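You operate a simulated robot arm through the tools that you are given. There is no shell and no other tool. Be economical: measure what you need, move in short steps, check, and stop when the job is done.

You run a simulated robot arm. Do the job below in one go: nothing can be reset, and whatever is moved stays where it is left.

TASK
Cement the top of the lamp base that the CEMENT card names.
Fine: it stands in the steel tray; set it in the holder, use the green pot and the yellow brush; brush back in its dish; leave the pot open, its lid on the table.

Only the result counts: the job must be done as asked and must still hold three seconds after the hand-in. Knocking over, shifting, dropping, spilling or breaking anything else fails it. Lids that push on must go on centred and level and be pressed home; caps that screw on are set level and turned clockwise until they are tight.

THE ROBOT
A 6-joint arm with a two-finger parallel gripper, fixed in place. Base frame: the origin is at the foot of the arm, x ahead of it, y to its left, z up; the work surface is at about z = 860. Readings come in mm, rad, newtons and seconds.
With the tool pointing down near the work surface it reaches from about 260 to 680 mm from the base axis. Its first joint turns from -1.152 to 1.152 rad. Payload 2.9 kg.
The tool frame sits at the grasp point between the pads (the TCP): z along the fingers, y along the line on which they close. The tips reach 30 mm beyond it. The gripper opens to 110 mm. The fingers are 20 mm wide and 10 mm thick; the gripper's body (48 by 112 mm) begins 55 mm behind the TCP.
Orientation is that of the tool frame in the base frame, as [roll, pitch, yaw] about the fixed x, y, z axes, in that order (R = Rz(yaw) Ry(pitch) Rx(roll)). With the fingers straight down and closing along the base's y, the tool's x points along the base's -x, its y along +y and its z along -z.

THE INTERFACE
- The arm moves only by the tool drive_tool. Its argument "rows" is a list of rows, each an object of numbers (a shift or turn left out is 0, a gripper value left out holds the last): "x", "y", "z": the shift along the base's x, y, z in mm; "wx", "wy", "wz": the turn, a rotation vector about the base's x, y, z in rad. In form: [{"x": .., "y": .., "z": .., "wx": .., "wy": .., "wz": ..}, ...]. A call has 1 to 20 rows; each row shifts and turns the commanded pose from where the row before left it. "grip" is the gripper command, from -1 (shut) to 1 (fully open), values between in proportion, set as the call begins (left out, the last holds). Rows are played at 5 a second. More than 50 mm and 0.15 rad between two rows, or a gripper value outside its range, and nothing of the call is played. A pose out of reach is approached as far as the arm can. The call stops where the force on the tool passes 70 N (or 10 N more than at its start, if that is more) or the arm is blocked; 0.2 s more then pass. Each finger travels about 108 mm/s and halts on what it meets, pressing with about 20 N; the grip force reading is that of the motor and also rises with nothing between the fingers. The clock runs only during rows and for 0.2 s after the last one: add rows that do not move to give the fingers time. The reply holds the time, the measured pose of the TCP, the force on the tool along the base axes, the opening and the grip force, in the units named above and with some noise, and new pictures: "show" is both (left out), scene, wrist or none.
- Cameras (640 x 400 px; columns grow to the right, rows downward): "scene" is fixed at [81, 442, 1367.7]; the picture's right is [-0.70, -0.71, 0.00], its down [-0.49, 0.49, -0.72] and it looks along [0.51, -0.51, -0.69] (base axes); focal length 264 px, centre (320, 200). "wrist" rides on the gripper at [-36, 0, -57] in the tool frame; the picture's right is [0.00, -1.00, 0.00], its down [0.97, 0.00, -0.24] and it looks along [0.24, 0.00, 0.97] (tool axes); focal length 218 px, centre (320, 200).
- measure_at(camera, pixels): for up to 12 pixels [column, row] of the newest picture of that camera ("zoom" is the newest enlarged one), the place [x, y, z] in the base frame of the surface seen there, good to about 2 mm. It takes no simulated time.
- zoom(camera, box): a new picture of the part [left, top, right, bottom] of that camera's present view, enlarged. It takes no simulated time.
- job_done(): hands the job in; it is judged then, once.

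Go step by step. Measure first, check grasps and placings, and put right what went wrong. The budget is 80 turns and 120 pictures, counting those below and the enlarged ones. Unless the task says otherwise, let go and move clear before handing in, and close with one line.

The tools are called after "Emit:" as a command line: name --argument value ..., lists and objects as JSON in quotes. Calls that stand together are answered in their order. drive_tool: Moves the arm, as the interface text tells. Its arguments: {"type":"object","properties":{"rows":{"type":"array"},"grip":{"type":"number"},"show":{"type":"string","enum":["both","scene","wrist","none"]}},"required":["rows"]} The other tools are called the same way: measure_at (camera, pixels) gives the place of the surface under pixels of a picture; zoom (camera, box) takes an enlarged picture of a part of a camera's view; job_done () hands the job in.

At the start:

```text
time_s: 0.0
tcp_pos: [318.3, 161.8, 1176.0]
ee_rot: [-3.142, -0.001, 3.141]
ft_force: [-0.5, 0.8, 0.5]
opening: 110.2
grasp_force: 0.0
```

scene: 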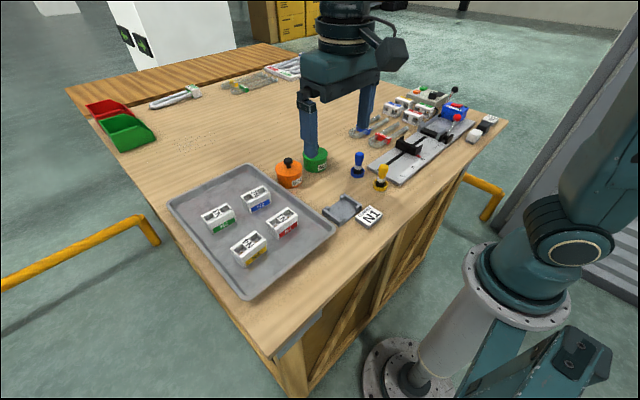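
wrist: 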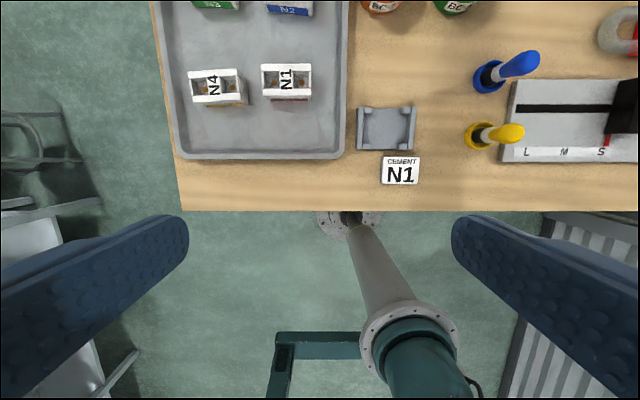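

The CEMENT card at wrist (400,172) reads N1; the N1 base is in the tray at wrist (287,80). I'll zoom and measure first.

Emit:
zoom --camera "wrist" --box '[150, 0, 450, 190]'

Emit:
zoom --camera "scene" --box '[170, 130, 410, 280]'

Emit:
measure_at --camera "wrist" --pixels '[[264, 66], [310, 66], [310, 98], [264, 98], [360, 110], [412, 110], [412, 148], [360, 148], [386, 130], [250, 140], [480, 134], [520, 134]]'

```text
2.11 times, centred on (300, 95) of wrist
```

zoom: 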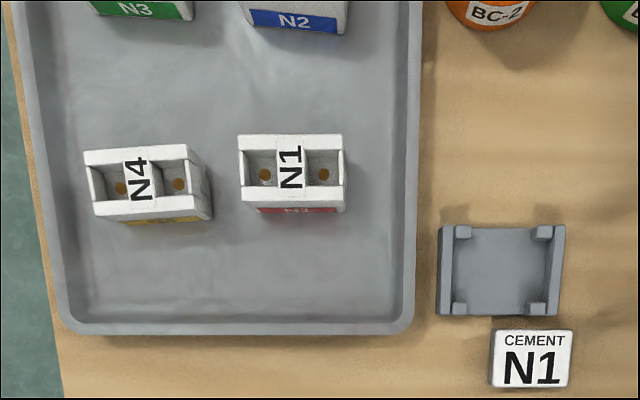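

```text
2.67 times, centred on (290, 205) of scene
```

zoom: 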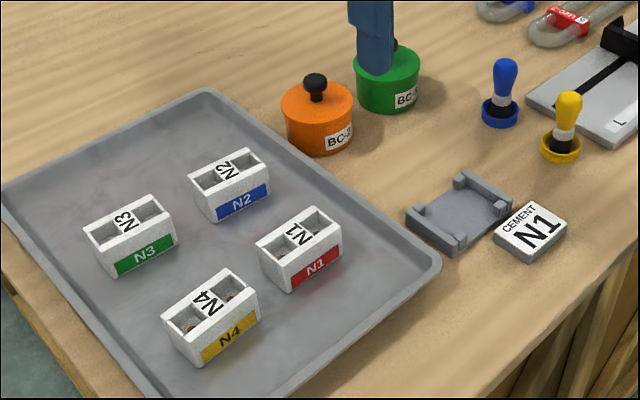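

```text
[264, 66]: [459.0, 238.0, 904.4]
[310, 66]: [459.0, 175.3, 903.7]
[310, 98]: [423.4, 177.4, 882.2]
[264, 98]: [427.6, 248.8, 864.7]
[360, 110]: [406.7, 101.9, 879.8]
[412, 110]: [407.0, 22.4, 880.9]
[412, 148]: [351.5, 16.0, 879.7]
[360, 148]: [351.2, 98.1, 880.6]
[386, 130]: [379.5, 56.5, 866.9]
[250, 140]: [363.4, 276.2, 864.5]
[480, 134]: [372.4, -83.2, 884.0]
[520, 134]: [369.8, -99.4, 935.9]
```

N1 sits at about x 425–460, y 175–240, top z 904, and the holder is at x 351–407, y 16–102, with its long side the same way. I'll move above N1 for a closer look.

Emit:
drive_tool --rows '[{"x": 24, "y": 9, "z": -33}, {"x": 24, "y": 9, "z": -33}, {"x": 24, "y": 9, "z": -33}, {"x": 24, "y": 9, "z": -33}, {"x": 26, "y": 9, "z": -34}, {}]' --show "both"

```text
time_s: 1.4
tcp_pos: [441.0, 207.6, 1008.8]
ee_rot: [3.141, 0.001, -3.141]
ft_force: [0.5, 0.1, 0.2]
opening: 109.8
grasp_force: 0.1
```

scene: 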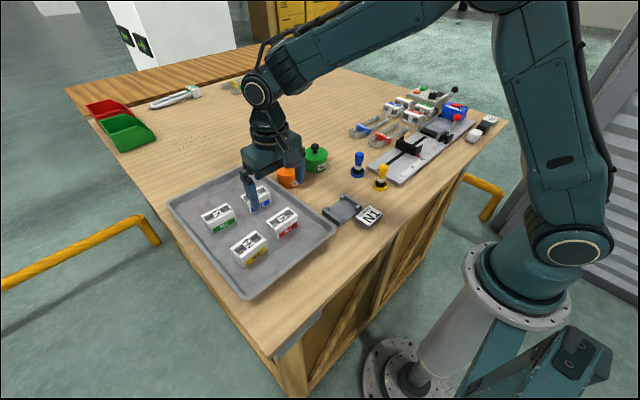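
wrist: 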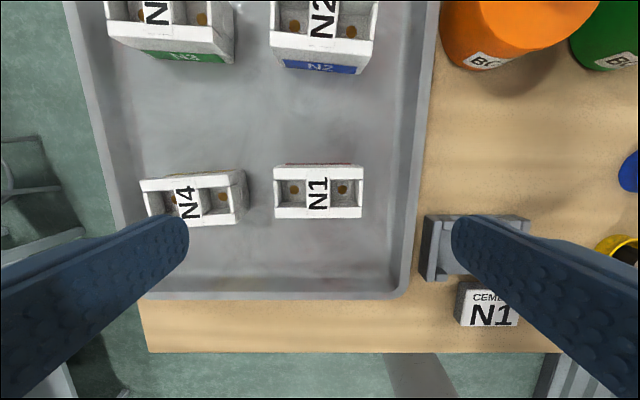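

N1 is directly ahead at wrist (274–363,167–218). Measuring its corners, N4's near edge and the surroundings.

Emit:
measure_at --camera "wrist" --pixels '[[277, 170], [361, 170], [360, 215], [277, 215], [238, 182], [238, 215], [293, 190], [318, 178], [342, 188], [355, 190], [405, 200], [316, 240]]'

Emit:
zoom --camera "wrist" --box '[240, 140, 400, 240]'

```text
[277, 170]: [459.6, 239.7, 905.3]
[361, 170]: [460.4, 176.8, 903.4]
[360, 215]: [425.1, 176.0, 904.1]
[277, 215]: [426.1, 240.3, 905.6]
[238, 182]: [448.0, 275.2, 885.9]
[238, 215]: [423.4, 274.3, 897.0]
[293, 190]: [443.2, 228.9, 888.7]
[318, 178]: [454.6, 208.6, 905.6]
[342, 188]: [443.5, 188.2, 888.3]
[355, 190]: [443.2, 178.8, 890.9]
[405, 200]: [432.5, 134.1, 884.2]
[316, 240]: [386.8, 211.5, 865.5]
```

```text
4.00 times, centred on (320, 190) of wrist
```

zoom: 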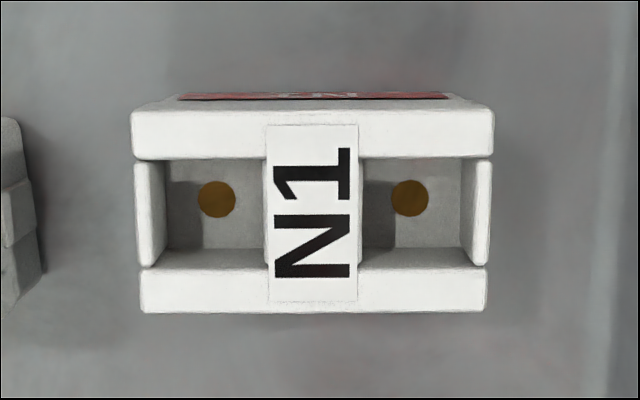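

N1's centre is about (442.5, 208) and its solid long sides face ±x, about 39 mm apart. I'll turn the gripper 90° so it closes along x.

Emit:
drive_tool --rows '[{"wz": 0.1428}, {"wz": 0.1428}, {"wz": 0.1428}, {"wz": 0.1428}, {"wz": 0.1428}, {"wz": 0.1428}, {"wz": 0.1428}, {"wz": 0.1428}, {"wz": 0.1428}, {"wz": 0.1428}, {"wz": 0.1428, "x": 1.5}, {}]' --grip 0.4 --show "wrist"

Emit:
zoom --camera "scene" --box '[300, 60, 520, 220]'

```text
time_s: 4.0
tcp_pos: [441.3, 206.5, 1010.0]
ee_rot: [3.141, -0.001, -1.57]
ft_force: [-0.4, 0.3, 0.5]
opening: 77.3
grasp_force: 0.2
```

wrist: 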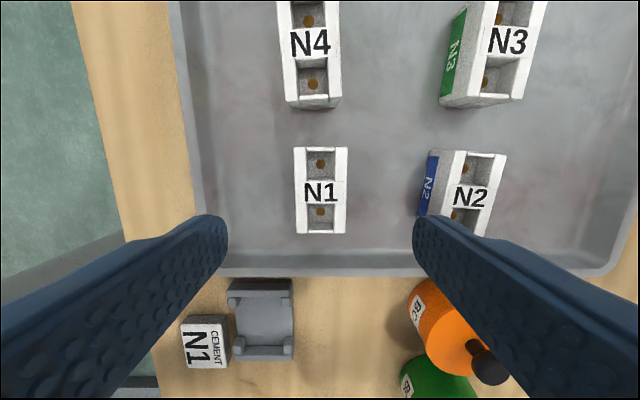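

```text
2.50 times, centred on (410, 140) of scene
```

zoom: 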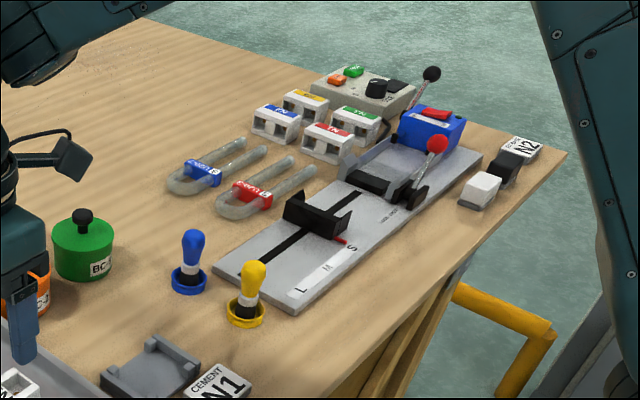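

The gripper is aligned with N1 between the fingers at wrist (320,190), and N2 is clear. Descending and gripping.

Emit:
drive_tool --rows '[{"x": 1, "y": 1.5, "z": -34}, {"z": -34}, {"z": -33}, {}]' --show "wrist"

Emit:
drive_tool --rows '[{}, {}, {}, {}]' --grip -1 --show "wrist"

```text
time_s: 5.0
tcp_pos: [442.1, 209.1, 909.8]
ee_rot: [-3.141, 0.002, -1.57]
ft_force: [-0.6, 0.5, -0.1]
opening: 76.9
grasp_force: 0.1
```

wrist: 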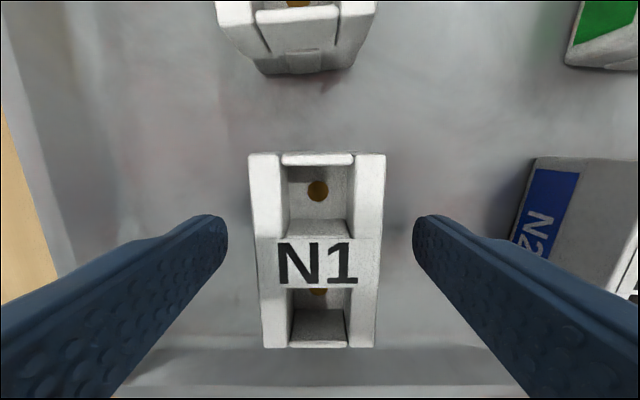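

```text
time_s: 6.0
tcp_pos: [443.3, 209.3, 909.6]
ee_rot: [-3.141, 0.0, -1.569]
ft_force: [-0.2, -0.1, 0.1]
opening: 39.6
grasp_force: 20.1
```

wrist: 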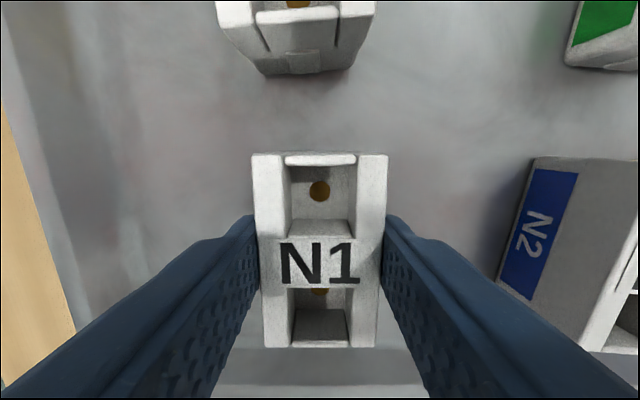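

N1 is held (opening 39.6, 20 N). Lifting and shifting toward the holder, then measuring the holder.

Emit:
drive_tool --rows '[{"z": 25}, {"z": 40}, {"y": -30, "x": -20, "z": 15}, {"y": -30, "x": -22}, {"y": -20, "x": -22}, {}]' --show "both"

Emit:
zoom --camera "wrist" --box '[200, 200, 440, 400]'

Emit:
zoom --camera "scene" --box '[300, 170, 400, 240]'

```text
time_s: 7.4
tcp_pos: [377.0, 129.5, 989.4]
ee_rot: [-3.139, 0.001, -1.57]
ft_force: [0.6, 0.2, -0.1]
opening: 39.9
grasp_force: 19.9
```

scene: 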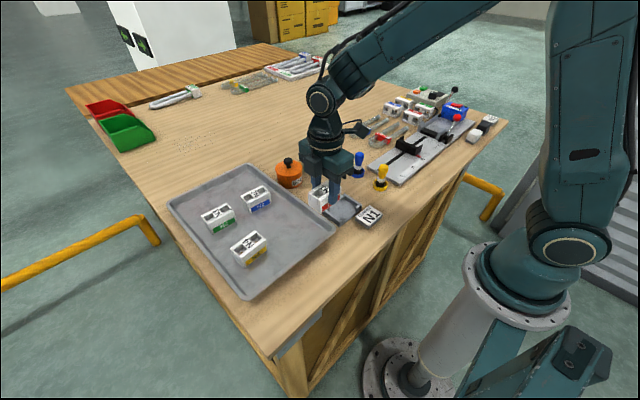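
wrist: 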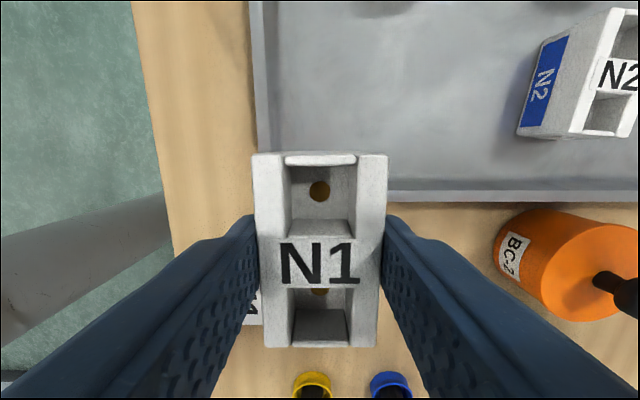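

```text
2.00 times, centred on (320, 300) of wrist
```

zoom: 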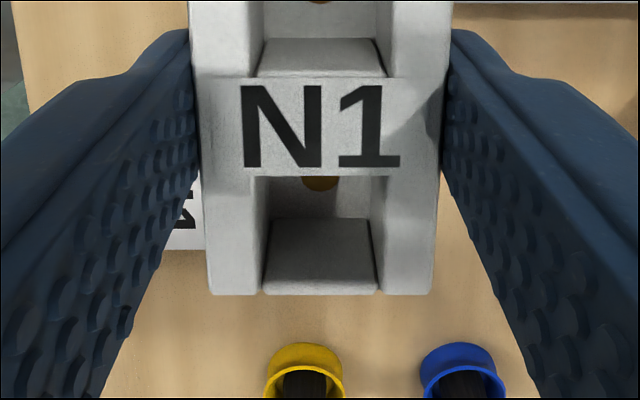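

```text
5.71 times, centred on (350, 205) of scene
```

zoom: 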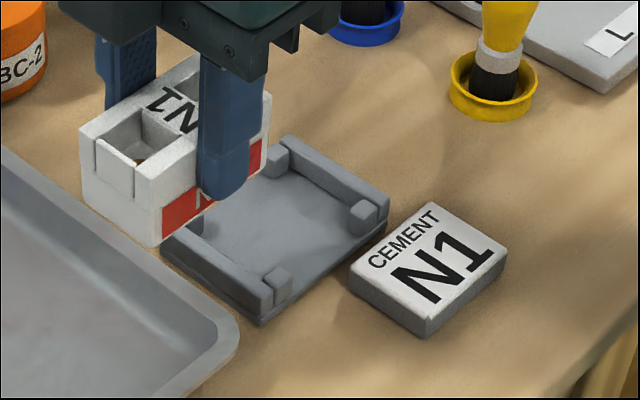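

The scene zoom shows the holder's walls and corner posts well, so I'm measuring them for exact centring.

Emit:
measure_at --camera "zoom" --pixels '[[290, 145], [378, 196], [278, 150], [363, 204], [279, 272], [268, 290], [345, 205], [280, 178], [245, 240], [440, 250], [262, 268], [195, 222]]'

```text
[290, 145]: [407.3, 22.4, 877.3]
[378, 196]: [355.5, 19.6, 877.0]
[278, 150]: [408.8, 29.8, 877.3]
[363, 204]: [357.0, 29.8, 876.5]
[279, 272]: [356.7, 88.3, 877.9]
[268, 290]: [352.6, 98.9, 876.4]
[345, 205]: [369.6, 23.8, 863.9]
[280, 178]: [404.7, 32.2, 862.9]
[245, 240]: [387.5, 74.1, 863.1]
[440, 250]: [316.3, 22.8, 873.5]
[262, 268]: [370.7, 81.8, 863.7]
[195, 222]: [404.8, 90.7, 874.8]
```

Holder: posts' inner faces are about x 361–404 and walls y 25–96, so its centre is about (382.3, 60.3). I'll go over it and lower to just above the posts, then check.

Emit:
drive_tool --rows '[{"x": 2, "y": -35}, {"x": 3, "y": -33.5}, {"z": -30}, {"z": -24}, {"z": -8}, {}]' --show "wrist"

Emit:
zoom --camera "scene" --box '[310, 165, 400, 230]'

```text
time_s: 8.8
tcp_pos: [384.3, 60.4, 927.4]
ee_rot: [-3.141, -0.002, -1.57]
ft_force: [0.0, -0.1, -0.5]
opening: 39.8
grasp_force: 20.4
```

wrist: 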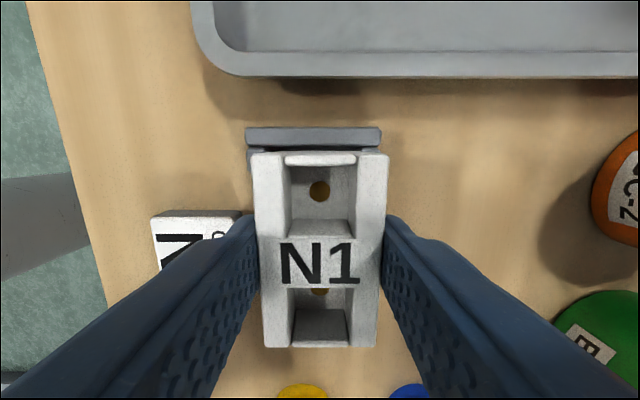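

```text
6.15 times, centred on (355, 198) of scene
```

zoom: 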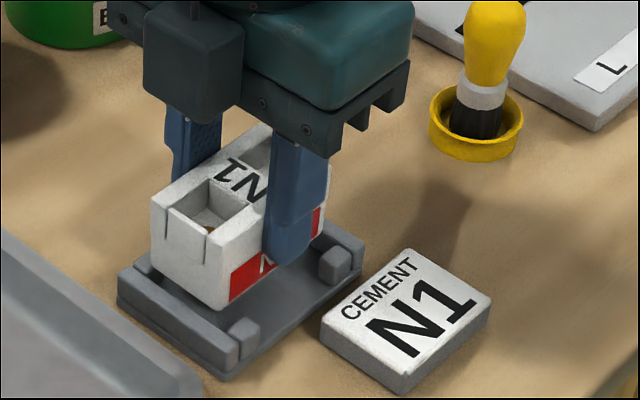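

In the wrist view the holder wall's centre (col ~314) lies slightly left of the base's (320). Measuring the wall ends.

Emit:
measure_at --camera "wrist" --pixels '[[250, 136], [378, 136], [258, 150], [370, 150], [258, 160], [384, 160], [320, 131], [320, 142]]'

```text
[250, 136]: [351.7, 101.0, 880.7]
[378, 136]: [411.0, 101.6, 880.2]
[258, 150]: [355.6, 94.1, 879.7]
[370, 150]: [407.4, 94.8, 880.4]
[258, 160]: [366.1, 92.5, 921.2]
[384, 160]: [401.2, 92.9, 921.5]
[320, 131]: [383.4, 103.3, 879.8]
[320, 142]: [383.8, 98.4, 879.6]
```

The wall spans x 350.5–412.5 (centre 381.5) and the base is at 383.6. Correcting x by −2 and y by +1, then lowering gently.

Emit:
drive_tool --rows '[{"x": -2.2, "y": 1}, {"z": -6}, {"z": -4}, {"z": -3}, {}]' --show "wrist"

Emit:
zoom --camera "scene" --box '[310, 165, 400, 230]'

```text
time_s: 10.0
tcp_pos: [382.0, 62.1, 913.0]
ee_rot: [3.141, -0.001, -1.571]
ft_force: [-0.6, -0.1, -1.1]
opening: 39.5
grasp_force: 20.5
```

wrist: 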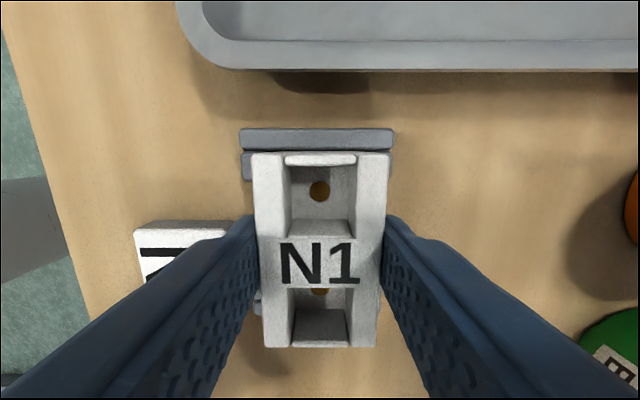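

```text
6.15 times, centred on (355, 198) of scene
```

zoom: 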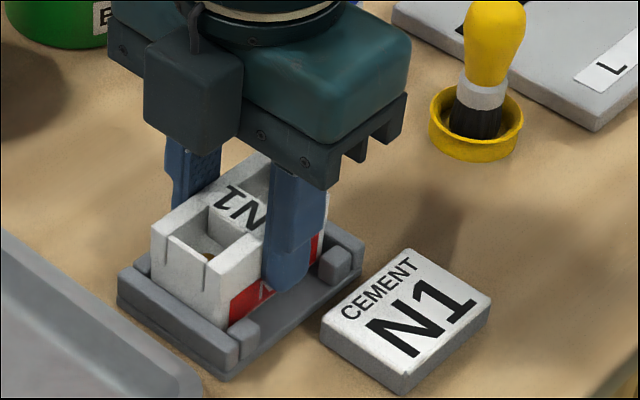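

The base is inside the posts with no contact force yet (z 913). Lowering slowly to the floor.

Emit:
drive_tool --rows '[{"z": -1}, {"z": -1}, {}]' --show "none"

```text
time_s: 10.8
tcp_pos: [381.8, 61.9, 912.3]
ee_rot: [-3.142, 0.0, -1.57]
ft_force: [-1.1, -0.4, -0.9]
opening: 39.5
grasp_force: 20.1
```

Emit:
drive_tool --rows '[{"z": -1}, {"z": -1}, {}]' --show "none"

```text
time_s: 11.6
tcp_pos: [382.1, 61.9, 911.0]
ee_rot: [-3.14, 0.001, -1.571]
ft_force: [-0.3, -1.1, 17.2]
opening: 39.7
grasp_force: 20.1
```

A 17 N reaction at z 911 means the bottom is at about 866 on the holder floor. Releasing and rising.

Emit:
drive_tool --rows '[{"z": 0.5}, {}, {}]' --grip 0.0 --show "none"

Emit:
drive_tool --rows '[{"z": 30}, {"z": 40}, {"z": 40}, {}]' --grip 0.0 --show "both"

Emit:
zoom --camera "scene" --box '[270, 140, 400, 230]'

```text
time_s: 12.4
tcp_pos: [380.6, 61.3, 909.7]
ee_rot: [3.141, 0.0, -1.571]
ft_force: [0.5, -0.6, 0.2]
opening: 55.4
grasp_force: 0.0
```

```text
time_s: 13.4
tcp_pos: [380.9, 62.9, 1022.7]
ee_rot: [-3.141, 0.0, -1.571]
ft_force: [0.0, 0.5, 0.2]
opening: 55.3
grasp_force: 0.2
```

scene: 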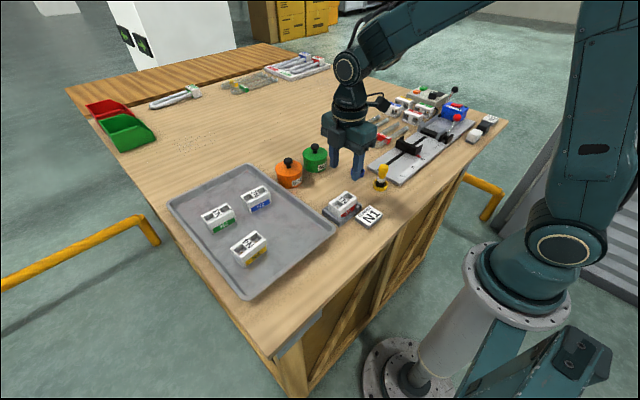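
wrist: 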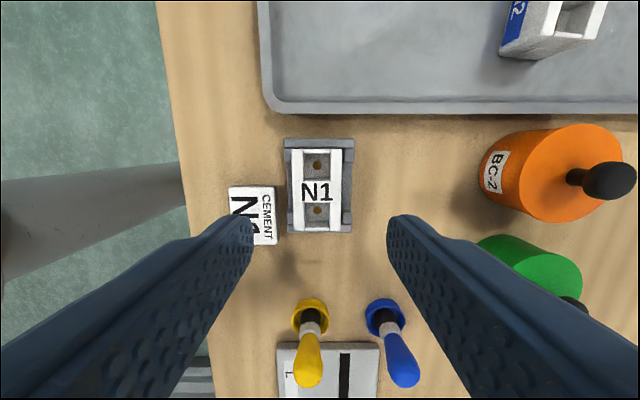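

```text
4.44 times, centred on (335, 185) of scene
```

zoom: 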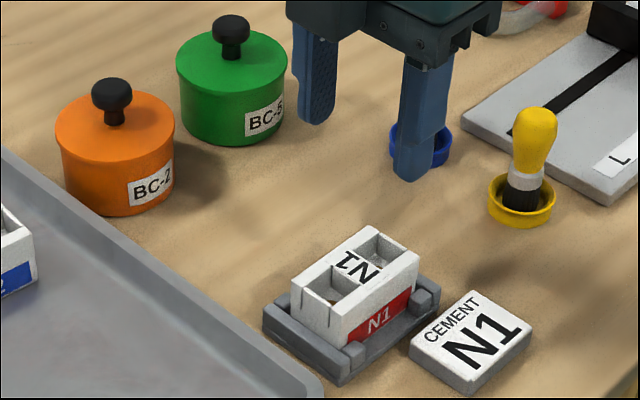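

N1 sits level between the posts. Next is the green pot, so I'm zooming and measuring it.

Emit:
zoom --camera "scene" --box '[285, 135, 345, 175]'

Emit:
measure_at --camera "scene" --pixels '[[314, 147], [315, 150], [303, 152], [326, 152], [314, 159], [313, 172], [288, 161], [380, 168], [381, 180], [337, 172]]'

```text
10.00 times, centred on (315, 155) of scene
```

zoom: 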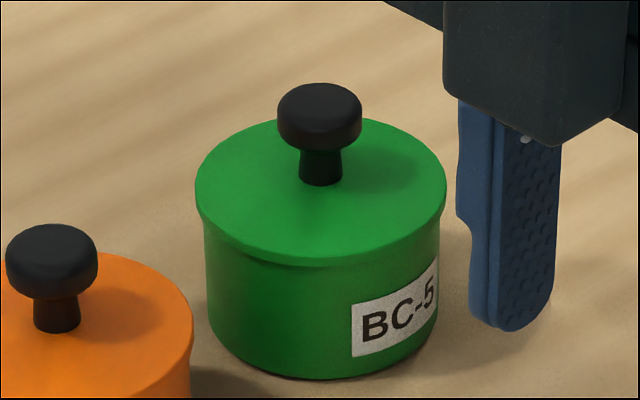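

```text
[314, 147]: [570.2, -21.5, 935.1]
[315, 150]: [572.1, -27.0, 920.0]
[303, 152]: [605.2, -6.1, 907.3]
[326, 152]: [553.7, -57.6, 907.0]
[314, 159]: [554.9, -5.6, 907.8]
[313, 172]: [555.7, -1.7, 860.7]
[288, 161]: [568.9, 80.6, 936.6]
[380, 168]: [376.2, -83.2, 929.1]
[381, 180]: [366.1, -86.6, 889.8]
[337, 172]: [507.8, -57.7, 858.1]
```

The green pot is around (573,−27), with its lid top at z 907 and knob top at z 936. Moving over it for a good look.

Emit:
drive_tool --rows '[{"x": 38.8, "y": -18, "z": 3}, {"x": 38.8, "y": -18, "z": 3}, {"x": 38.8, "y": -18, "z": 3}, {"x": 38.8, "y": -18, "z": 3}, {"x": 38.8, "y": -18, "z": 3}, {}]' --show "both"

```text
time_s: 14.8
tcp_pos: [575.0, -28.5, 1034.6]
ee_rot: [3.14, 0.0, -1.57]
ft_force: [-0.6, -0.2, -0.7]
opening: 55.0
grasp_force: 0.0
```

scene: 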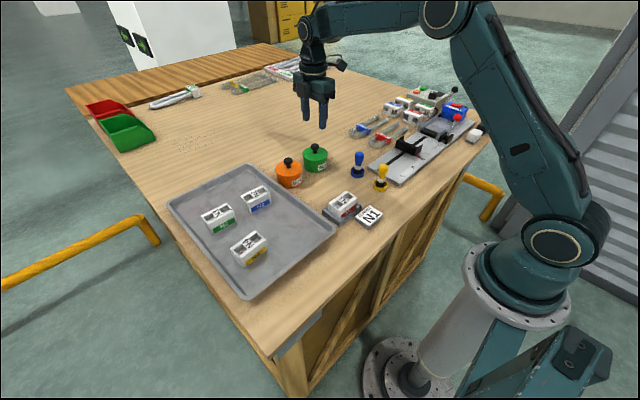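
wrist: 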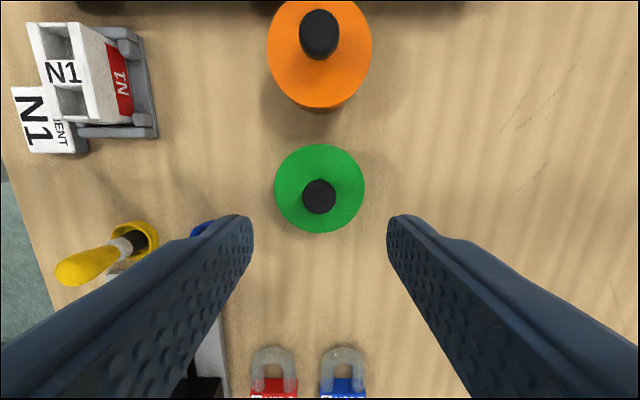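

The knob is at wrist (320,196) between the fingers, and free table lies to its left around (210,130). Measuring both.

Emit:
measure_at --camera "wrist" --pixels '[[306, 195], [333, 195], [319, 183], [319, 210], [277, 188], [363, 188], [320, 147], [320, 230], [205, 140], [205, 225], [150, 110], [297, 240]]'

Emit:
zoom --camera "wrist" --box '[240, 130, 400, 240]'

```text
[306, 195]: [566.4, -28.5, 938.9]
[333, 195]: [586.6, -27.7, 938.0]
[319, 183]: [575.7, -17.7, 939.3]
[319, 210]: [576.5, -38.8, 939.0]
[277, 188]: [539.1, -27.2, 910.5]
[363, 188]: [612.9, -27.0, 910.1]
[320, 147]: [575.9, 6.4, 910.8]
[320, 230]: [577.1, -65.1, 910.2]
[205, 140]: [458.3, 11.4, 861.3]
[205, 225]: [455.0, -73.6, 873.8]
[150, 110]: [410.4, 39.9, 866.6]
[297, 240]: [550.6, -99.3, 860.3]
```

```text
3.64 times, centred on (320, 185) of wrist
```

zoom: 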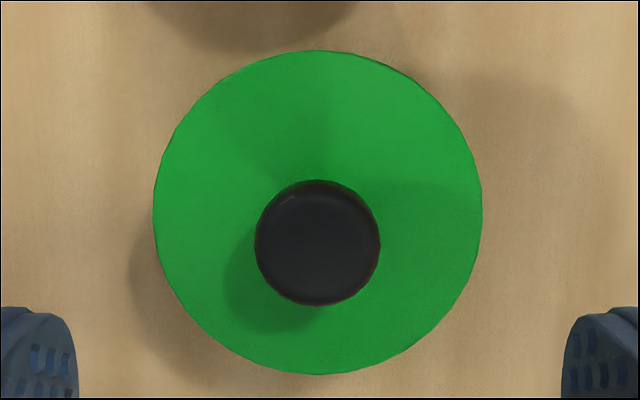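

The knob centre is at (576,−28.3), top z 939. Descending so the tips reach z ~915, then gripping the knob.

Emit:
drive_tool --rows '[{"x": 1, "z": -30}, {"z": -30}, {"z": -29}, {}]' --show "none"

Emit:
drive_tool --rows '[{}, {}, {}, {}]' --grip -1 --show "wrist"

```text
time_s: 15.8
tcp_pos: [575.5, -28.5, 947.5]
ee_rot: [-3.141, -0.001, -1.57]
ft_force: [-0.8, -0.1, 0.5]
opening: 55.3
grasp_force: 0.1
```

```text
time_s: 16.8
tcp_pos: [575.7, -28.3, 947.3]
ee_rot: [3.141, -0.002, -1.571]
ft_force: [-0.3, 0.4, -0.6]
opening: 24.9
grasp_force: 19.7
```

wrist: 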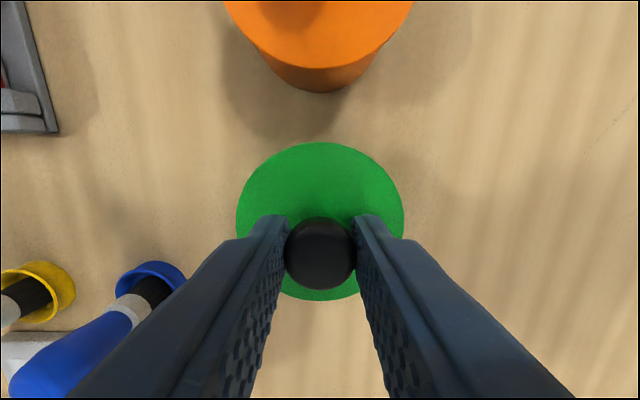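

The knob is held (24.9 mm, 20 N). Lifting gently straight up to see whether the lid comes free.

Emit:
drive_tool --rows '[{"z": 3}, {"z": 4}, {"z": 8}, {"z": 20}, {"z": 30}, {}]' --show "both"

Emit:
zoom --camera "scene" --box '[270, 110, 370, 180]'

```text
time_s: 18.2
tcp_pos: [577.2, -28.6, 1012.4]
ee_rot: [3.141, 0.0, -1.571]
ft_force: [0.2, 0.1, -0.1]
opening: 24.8
grasp_force: 20.4
```

scene: 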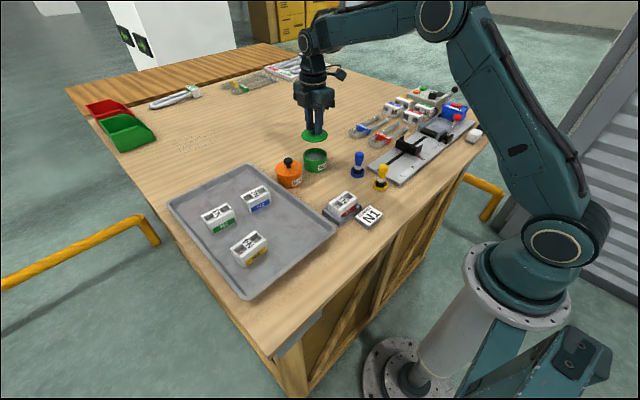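
wrist: 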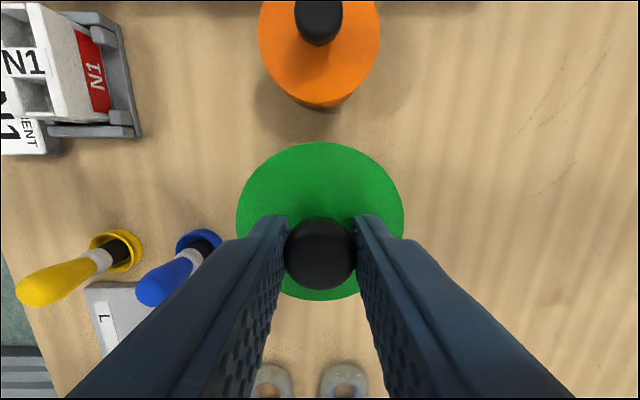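

```text
5.71 times, centred on (320, 145) of scene
```

zoom: 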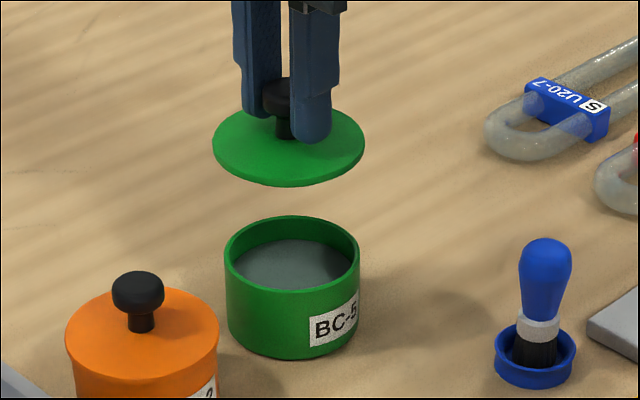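

The lid is free and level in the gripper. I'll set it on bare table at about (482,10), lowering until contact.

Emit:
drive_tool --rows '[{"x": -35, "y": 14}, {"x": -35, "y": 14}, {"x": -25, "y": 10}, {"z": -35}, {"z": -35}, {"z": -20}, {}]' --show "none"

Emit:
zoom --camera "scene" --box '[290, 130, 390, 200]'

```text
time_s: 19.8
tcp_pos: [481.5, 10.5, 922.1]
ee_rot: [3.141, 0.001, -1.568]
ft_force: [0.4, 0.3, -0.1]
opening: 24.6
grasp_force: 19.8
```

```text
5.71 times, centred on (340, 165) of scene
```

zoom: 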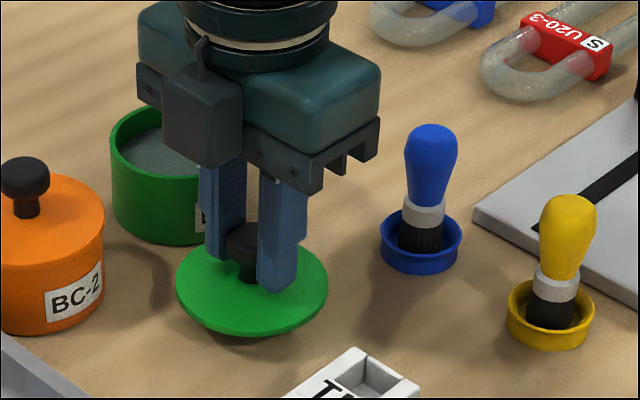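

Emit:
drive_tool --rows '[{"z": -6}, {"z": -3}, {}]' --show "none"

```text
time_s: 20.6
tcp_pos: [481.0, 9.8, 911.9]
ee_rot: [3.141, 0.0, -1.572]
ft_force: [0.0, 0.0, -0.5]
opening: 24.6
grasp_force: 19.8
```

No contact yet at z 912, so I continue down in small steps.

Emit:
drive_tool --rows '[{"z": -2}, {"z": -2}, {}]' --show "none"

```text
time_s: 21.4
tcp_pos: [481.4, 9.5, 908.1]
ee_rot: [-3.14, 0.0, -1.571]
ft_force: [-0.6, -0.9, -0.2]
opening: 24.5
grasp_force: 19.4
```

Emit:
drive_tool --rows '[{"z": -1.5}, {"z": -1.5}, {}]' --show "none"

Emit:
zoom --camera "scene" --box '[310, 150, 370, 190]'

```text
time_s: 22.2
tcp_pos: [480.8, 9.3, 906.6]
ee_rot: [-3.14, -0.001, -1.57]
ft_force: [-1.2, 0.8, 6.0]
opening: 24.5
grasp_force: 20.2
```

```text
10.00 times, centred on (340, 170) of scene
```

zoom: 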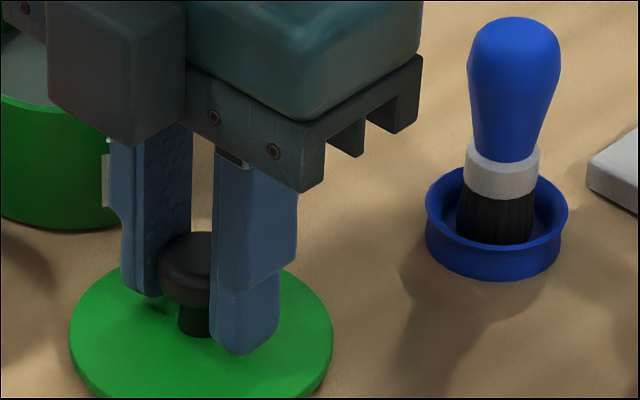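

6 N of contact and the lid lies flat on the table. Releasing, rising and going toward the yellow brush to look at it.

Emit:
drive_tool --rows '[{}, {}, {}]' --grip 0 --show "none"

Emit:
drive_tool --rows '[{"z": 40}, {"z": 45}, {"z": 40, "x": -25, "y": -20}, {"x": -35, "y": -30}, {"x": -40, "y": -35}, {}]' --show "both"

Emit:
zoom --camera "scene" --box '[340, 140, 430, 200]'

Emit:
zoom --camera "scene" --box '[280, 135, 370, 195]'

```text
time_s: 23.0
tcp_pos: [481.2, 9.7, 904.4]
ee_rot: [3.14, 0.0, -1.572]
ft_force: [-0.8, 0.4, 0.5]
opening: 54.9
grasp_force: 0.0
```

```text
refused: row 3 steps farther than a row can; nothing moved
```

```text
6.67 times, centred on (385, 170) of scene
```

zoom: 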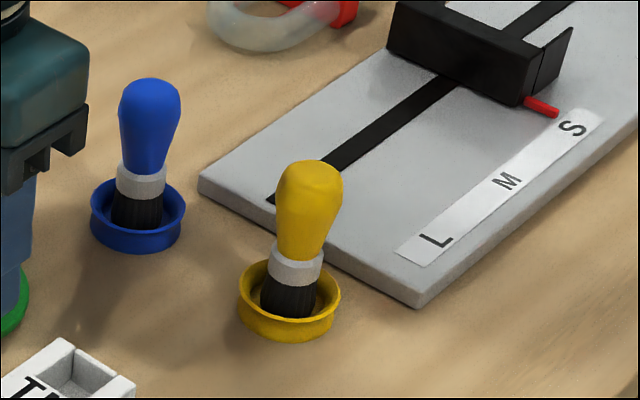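

```text
6.67 times, centred on (325, 165) of scene
```

zoom: 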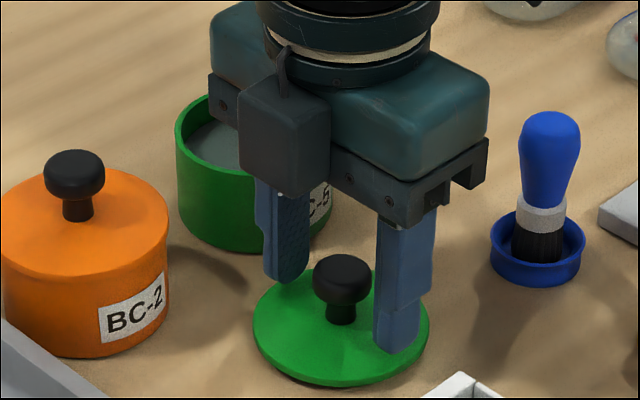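

The lid rests on the table and is released. Repeating the move with smaller steps.

Emit:
drive_tool --rows '[{"z": 40}, {"z": 45}, {"z": 45}, {"x": -35, "y": -30}, {"x": -35, "y": -32}, {"x": -35, "y": -32}, {}]' --show "wrist"

Emit:
zoom --camera "wrist" --box '[240, 130, 400, 240]'

Emit:
zoom --camera "scene" --box '[280, 135, 370, 195]'

```text
time_s: 24.6
tcp_pos: [375.8, -86.3, 1037.0]
ee_rot: [3.141, 0.0, -1.569]
ft_force: [-0.6, -0.3, -0.2]
opening: 55.0
grasp_force: 0.1
```

wrist: 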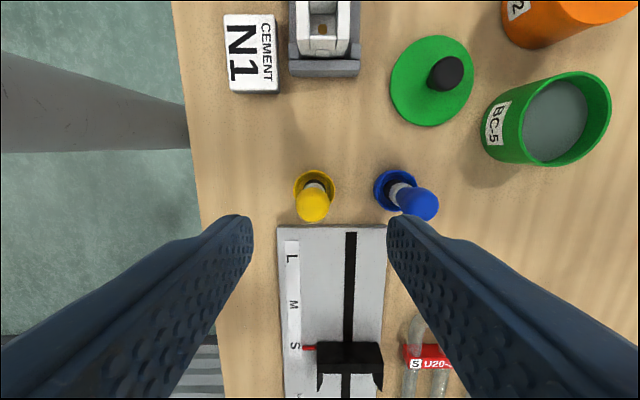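

```text
3.64 times, centred on (320, 185) of wrist
```

zoom: 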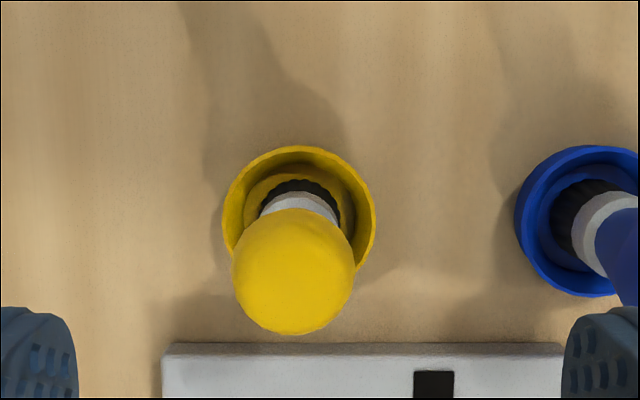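

```text
6.67 times, centred on (325, 165) of scene
```

zoom: 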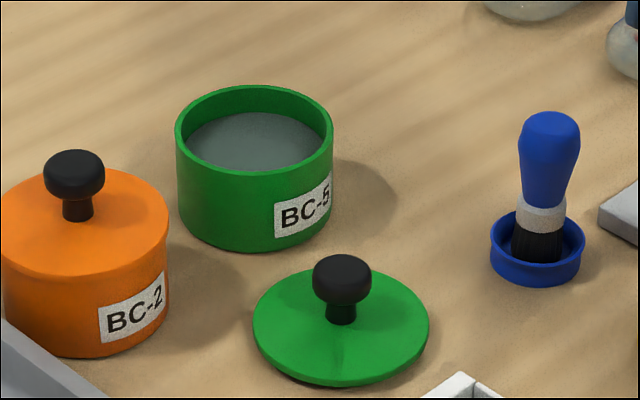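

Measuring the yellow brush handle, its dish rim, the blue brush and the pot's cement surface.

Emit:
measure_at --camera "wrist" --pixels '[[300, 200], [326, 200], [313, 190], [313, 212], [296, 188], [333, 186], [314, 172], [397, 190], [404, 195], [425, 218], [555, 120], [340, 232]]'

Emit:
measure_at --camera "scene" --pixels '[[381, 165], [377, 170], [385, 170], [380, 175], [380, 180], [380, 184], [375, 183], [388, 183], [314, 154], [316, 149], [316, 162], [380, 188]]'

```text
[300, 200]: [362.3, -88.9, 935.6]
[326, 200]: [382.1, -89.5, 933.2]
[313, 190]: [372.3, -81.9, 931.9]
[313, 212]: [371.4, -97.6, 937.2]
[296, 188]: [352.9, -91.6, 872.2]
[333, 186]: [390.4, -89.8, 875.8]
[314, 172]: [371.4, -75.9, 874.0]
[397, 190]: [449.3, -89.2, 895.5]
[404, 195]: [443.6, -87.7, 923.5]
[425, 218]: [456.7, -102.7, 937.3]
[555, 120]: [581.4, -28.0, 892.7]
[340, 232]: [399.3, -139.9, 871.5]
```

```text
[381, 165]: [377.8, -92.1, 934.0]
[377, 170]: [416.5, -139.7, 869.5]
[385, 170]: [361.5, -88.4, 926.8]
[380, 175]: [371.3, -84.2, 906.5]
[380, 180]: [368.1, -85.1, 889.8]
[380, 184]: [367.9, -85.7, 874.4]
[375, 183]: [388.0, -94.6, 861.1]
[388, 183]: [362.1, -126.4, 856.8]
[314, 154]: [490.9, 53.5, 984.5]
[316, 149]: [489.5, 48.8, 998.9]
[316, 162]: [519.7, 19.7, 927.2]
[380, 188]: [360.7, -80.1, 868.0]
```

The brush axis is about (372.3,−90), its bulb top at z 937, and the dish centre is about (371.7,−91). Descending to TCP z 925 and gripping the bulb.

Emit:
drive_tool --rows '[{"x": -3.3, "y": -3.7, "z": -30}, {"z": -40}, {"z": -41}, {}]' --show "wrist"

Emit:
zoom --camera "scene" --box '[340, 130, 430, 200]'

```text
time_s: 25.6
tcp_pos: [373.7, -87.8, 923.8]
ee_rot: [3.142, 0.0, -1.57]
ft_force: [0.4, -0.4, 0.5]
opening: 54.8
grasp_force: 0.0
```

wrist: 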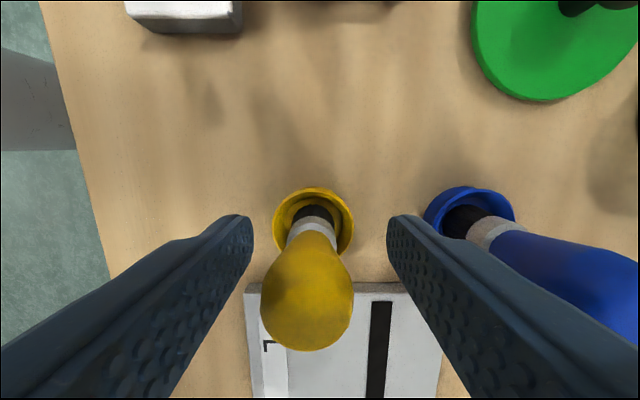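

```text
5.71 times, centred on (385, 165) of scene
```

zoom: 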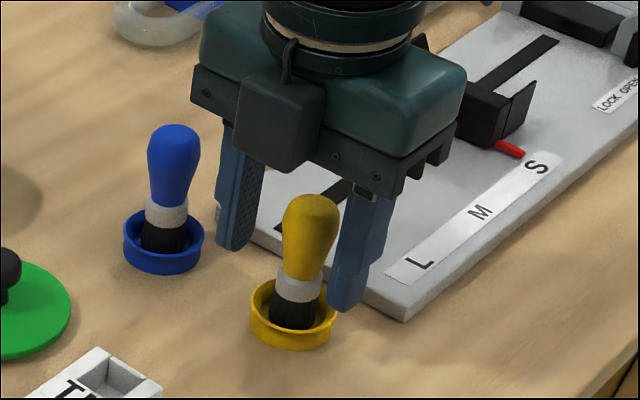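

The handle appears slightly left and a bit lower than the pad centre in the wrist view. Measuring around the bulb.

Emit:
measure_at --camera "wrist" --pixels '[[307, 345], [307, 325], [307, 300], [307, 270], [307, 245], [268, 300], [346, 300], [312, 227], [314, 190], [276, 215], [352, 215]]'

```text
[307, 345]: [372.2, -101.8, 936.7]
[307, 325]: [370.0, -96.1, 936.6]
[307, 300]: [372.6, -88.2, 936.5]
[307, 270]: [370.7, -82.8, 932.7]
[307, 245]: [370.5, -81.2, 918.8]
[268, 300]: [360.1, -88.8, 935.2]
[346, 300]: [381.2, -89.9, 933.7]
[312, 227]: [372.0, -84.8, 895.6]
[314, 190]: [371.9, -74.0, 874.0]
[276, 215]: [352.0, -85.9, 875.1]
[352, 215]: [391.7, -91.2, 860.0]
```

The bulb centre is about (371,−92). Adjusting and closing.

Emit:
drive_tool --rows '[{"x": -2, "y": -2.8}, {}]' --show "none"

Emit:
drive_tool --rows '[{}, {}, {}, {}]' --grip -1 --show "wrist"

Emit:
zoom --camera "scene" --box '[340, 130, 430, 200]'

```text
time_s: 26.2
tcp_pos: [371.2, -91.0, 924.6]
ee_rot: [-3.14, 0.001, -1.573]
ft_force: [-1.0, -0.2, 0.4]
opening: 54.9
grasp_force: 0.0
```

```text
time_s: 27.2
tcp_pos: [371.9, -90.7, 924.6]
ee_rot: [3.14, 0.0, -1.572]
ft_force: [0.6, 0.5, 0.5]
opening: 26.2
grasp_force: 20.1
```

wrist: 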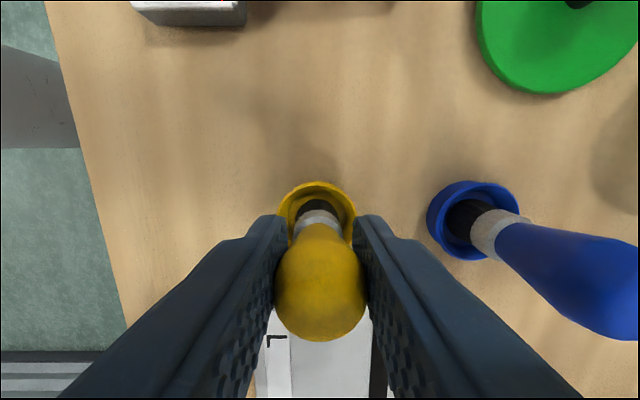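

```text
5.71 times, centred on (385, 165) of scene
```

zoom: 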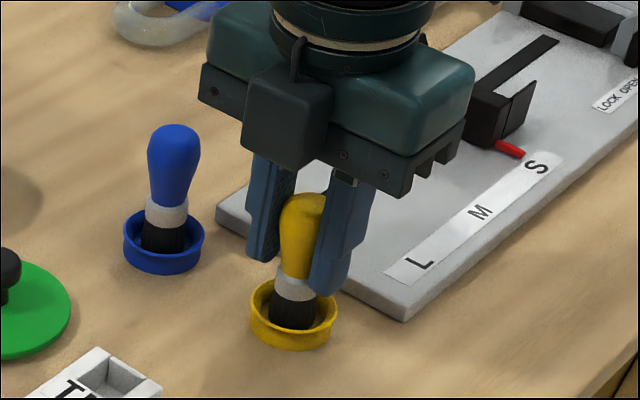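

The brush is gripped (26.2 mm, 20 N) at TCP (371.7,−90.9,924.6), which I'll use as the return pose. Lifting straight up.

Emit:
drive_tool --rows '[{"z": 5}, {"z": 20}, {"z": 40}, {"z": 30}, {}]' --show "both"

Emit:
zoom --camera "scene" --box '[330, 100, 430, 200]'

```text
time_s: 28.4
tcp_pos: [371.5, -90.6, 1020.1]
ee_rot: [-3.141, 0.0, -1.572]
ft_force: [-0.3, 0.2, -0.2]
opening: 26.2
grasp_force: 19.7
```

scene: 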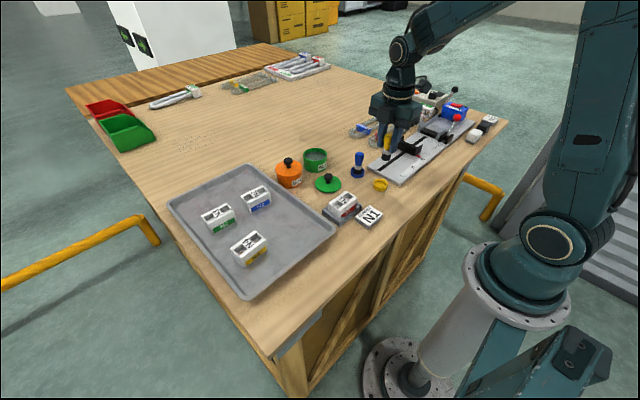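
wrist: 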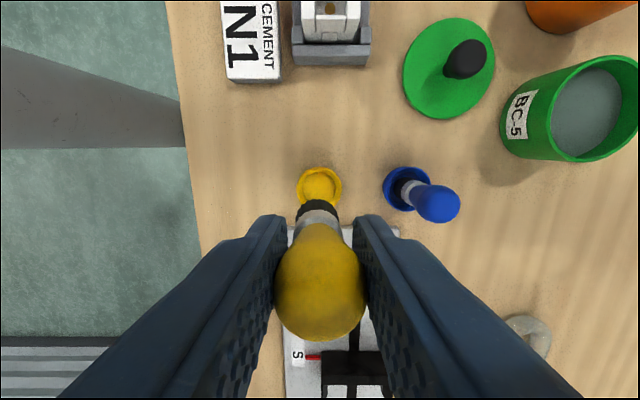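

```text
4.00 times, centred on (380, 150) of scene
```

zoom: 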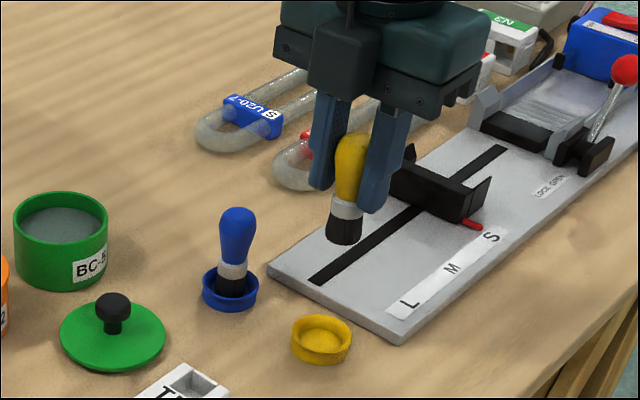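

The brush hangs straight and the dish stayed put. Measuring the dish floor, bristles, pot rim and cement level.

Emit:
measure_at --camera "wrist" --pixels '[[320, 185], [319, 171], [300, 188], [339, 188], [317, 204], [595, 100], [575, 130], [620, 60], [510, 120]]'

Emit:
measure_at --camera "zoom" --pixels '[[343, 243], [343, 225], [322, 340], [60, 222], [60, 196], [18, 225], [104, 225], [60, 253], [343, 210]]'

```text
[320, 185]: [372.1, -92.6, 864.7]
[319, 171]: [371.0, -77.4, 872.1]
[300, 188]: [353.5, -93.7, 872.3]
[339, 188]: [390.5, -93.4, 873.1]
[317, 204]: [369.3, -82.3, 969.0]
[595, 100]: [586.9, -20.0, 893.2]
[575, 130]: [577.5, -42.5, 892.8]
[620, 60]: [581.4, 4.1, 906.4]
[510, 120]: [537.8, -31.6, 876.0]
```

```text
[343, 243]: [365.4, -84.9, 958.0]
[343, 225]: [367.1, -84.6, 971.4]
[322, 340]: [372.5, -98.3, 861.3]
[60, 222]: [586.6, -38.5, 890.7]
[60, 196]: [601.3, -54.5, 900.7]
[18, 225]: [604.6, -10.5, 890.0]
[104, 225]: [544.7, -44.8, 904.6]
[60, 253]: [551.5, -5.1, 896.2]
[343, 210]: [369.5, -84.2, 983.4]
```

Cement level is z 892, rim 906, and the bristle tip is about TCP−60. Carrying the brush over the pot and dipping to tip z ~884 with a small swirl.

Emit:
drive_tool --rows '[{"x": 41, "y": 12.6}, {"x": 41, "y": 12.6}, {"x": 41, "y": 12.6}, {"x": 41, "y": 12.6}, {"x": 41, "y": 12.6}, {}]' --show "none"

Emit:
zoom --camera "scene" --box '[270, 100, 370, 180]'

```text
time_s: 29.8
tcp_pos: [575.6, -28.0, 1021.0]
ee_rot: [3.141, 0.0, -1.57]
ft_force: [0.3, -0.1, -0.4]
opening: 26.1
grasp_force: 20.3
```

```text
5.00 times, centred on (320, 140) of scene
```

zoom: 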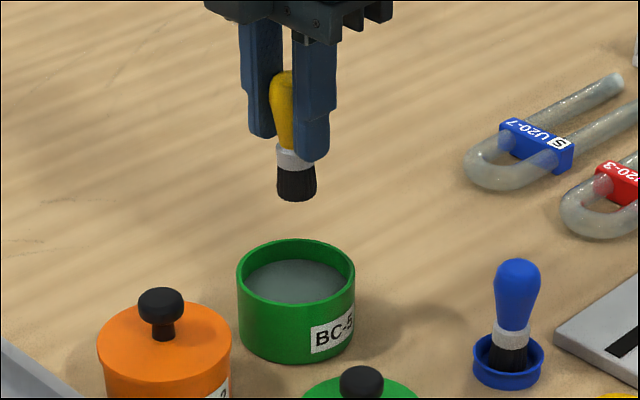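

The brush is centred above the pot. Dipping now.

Emit:
drive_tool --rows '[{"z": -30}, {"z": -30}, {"z": -12}, {"z": -5}, {"x": 6}, {"x": -12}, {"x": 6}, {}]' --show "none"

Emit:
zoom --camera "scene" --box '[270, 100, 370, 180]'

Emit:
drive_tool --rows '[{"z": 10}, {"z": 30}, {"z": 40}, {}]' --show "none"

Emit:
zoom --camera "scene" --box '[270, 100, 370, 180]'

```text
time_s: 31.6
tcp_pos: [575.6, -27.3, 941.6]
ee_rot: [3.141, -0.001, -1.572]
ft_force: [-0.2, -0.2, -0.3]
opening: 26.3
grasp_force: 19.9
```

```text
5.00 times, centred on (320, 140) of scene
```

zoom: 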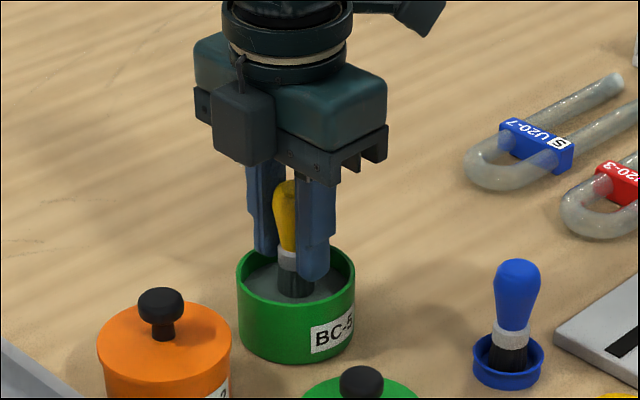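

```text
time_s: 32.6
tcp_pos: [575.3, -27.7, 1022.3]
ee_rot: [-3.14, 0.0, -1.571]
ft_force: [-0.3, 0.0, 0.6]
opening: 26.3
grasp_force: 20.1
```

```text
5.00 times, centred on (320, 140) of scene
```

zoom: 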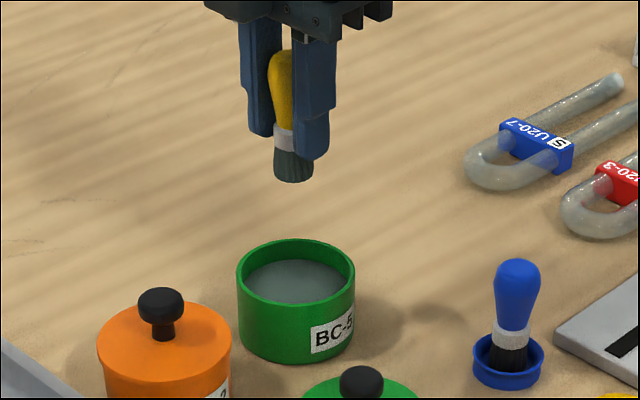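

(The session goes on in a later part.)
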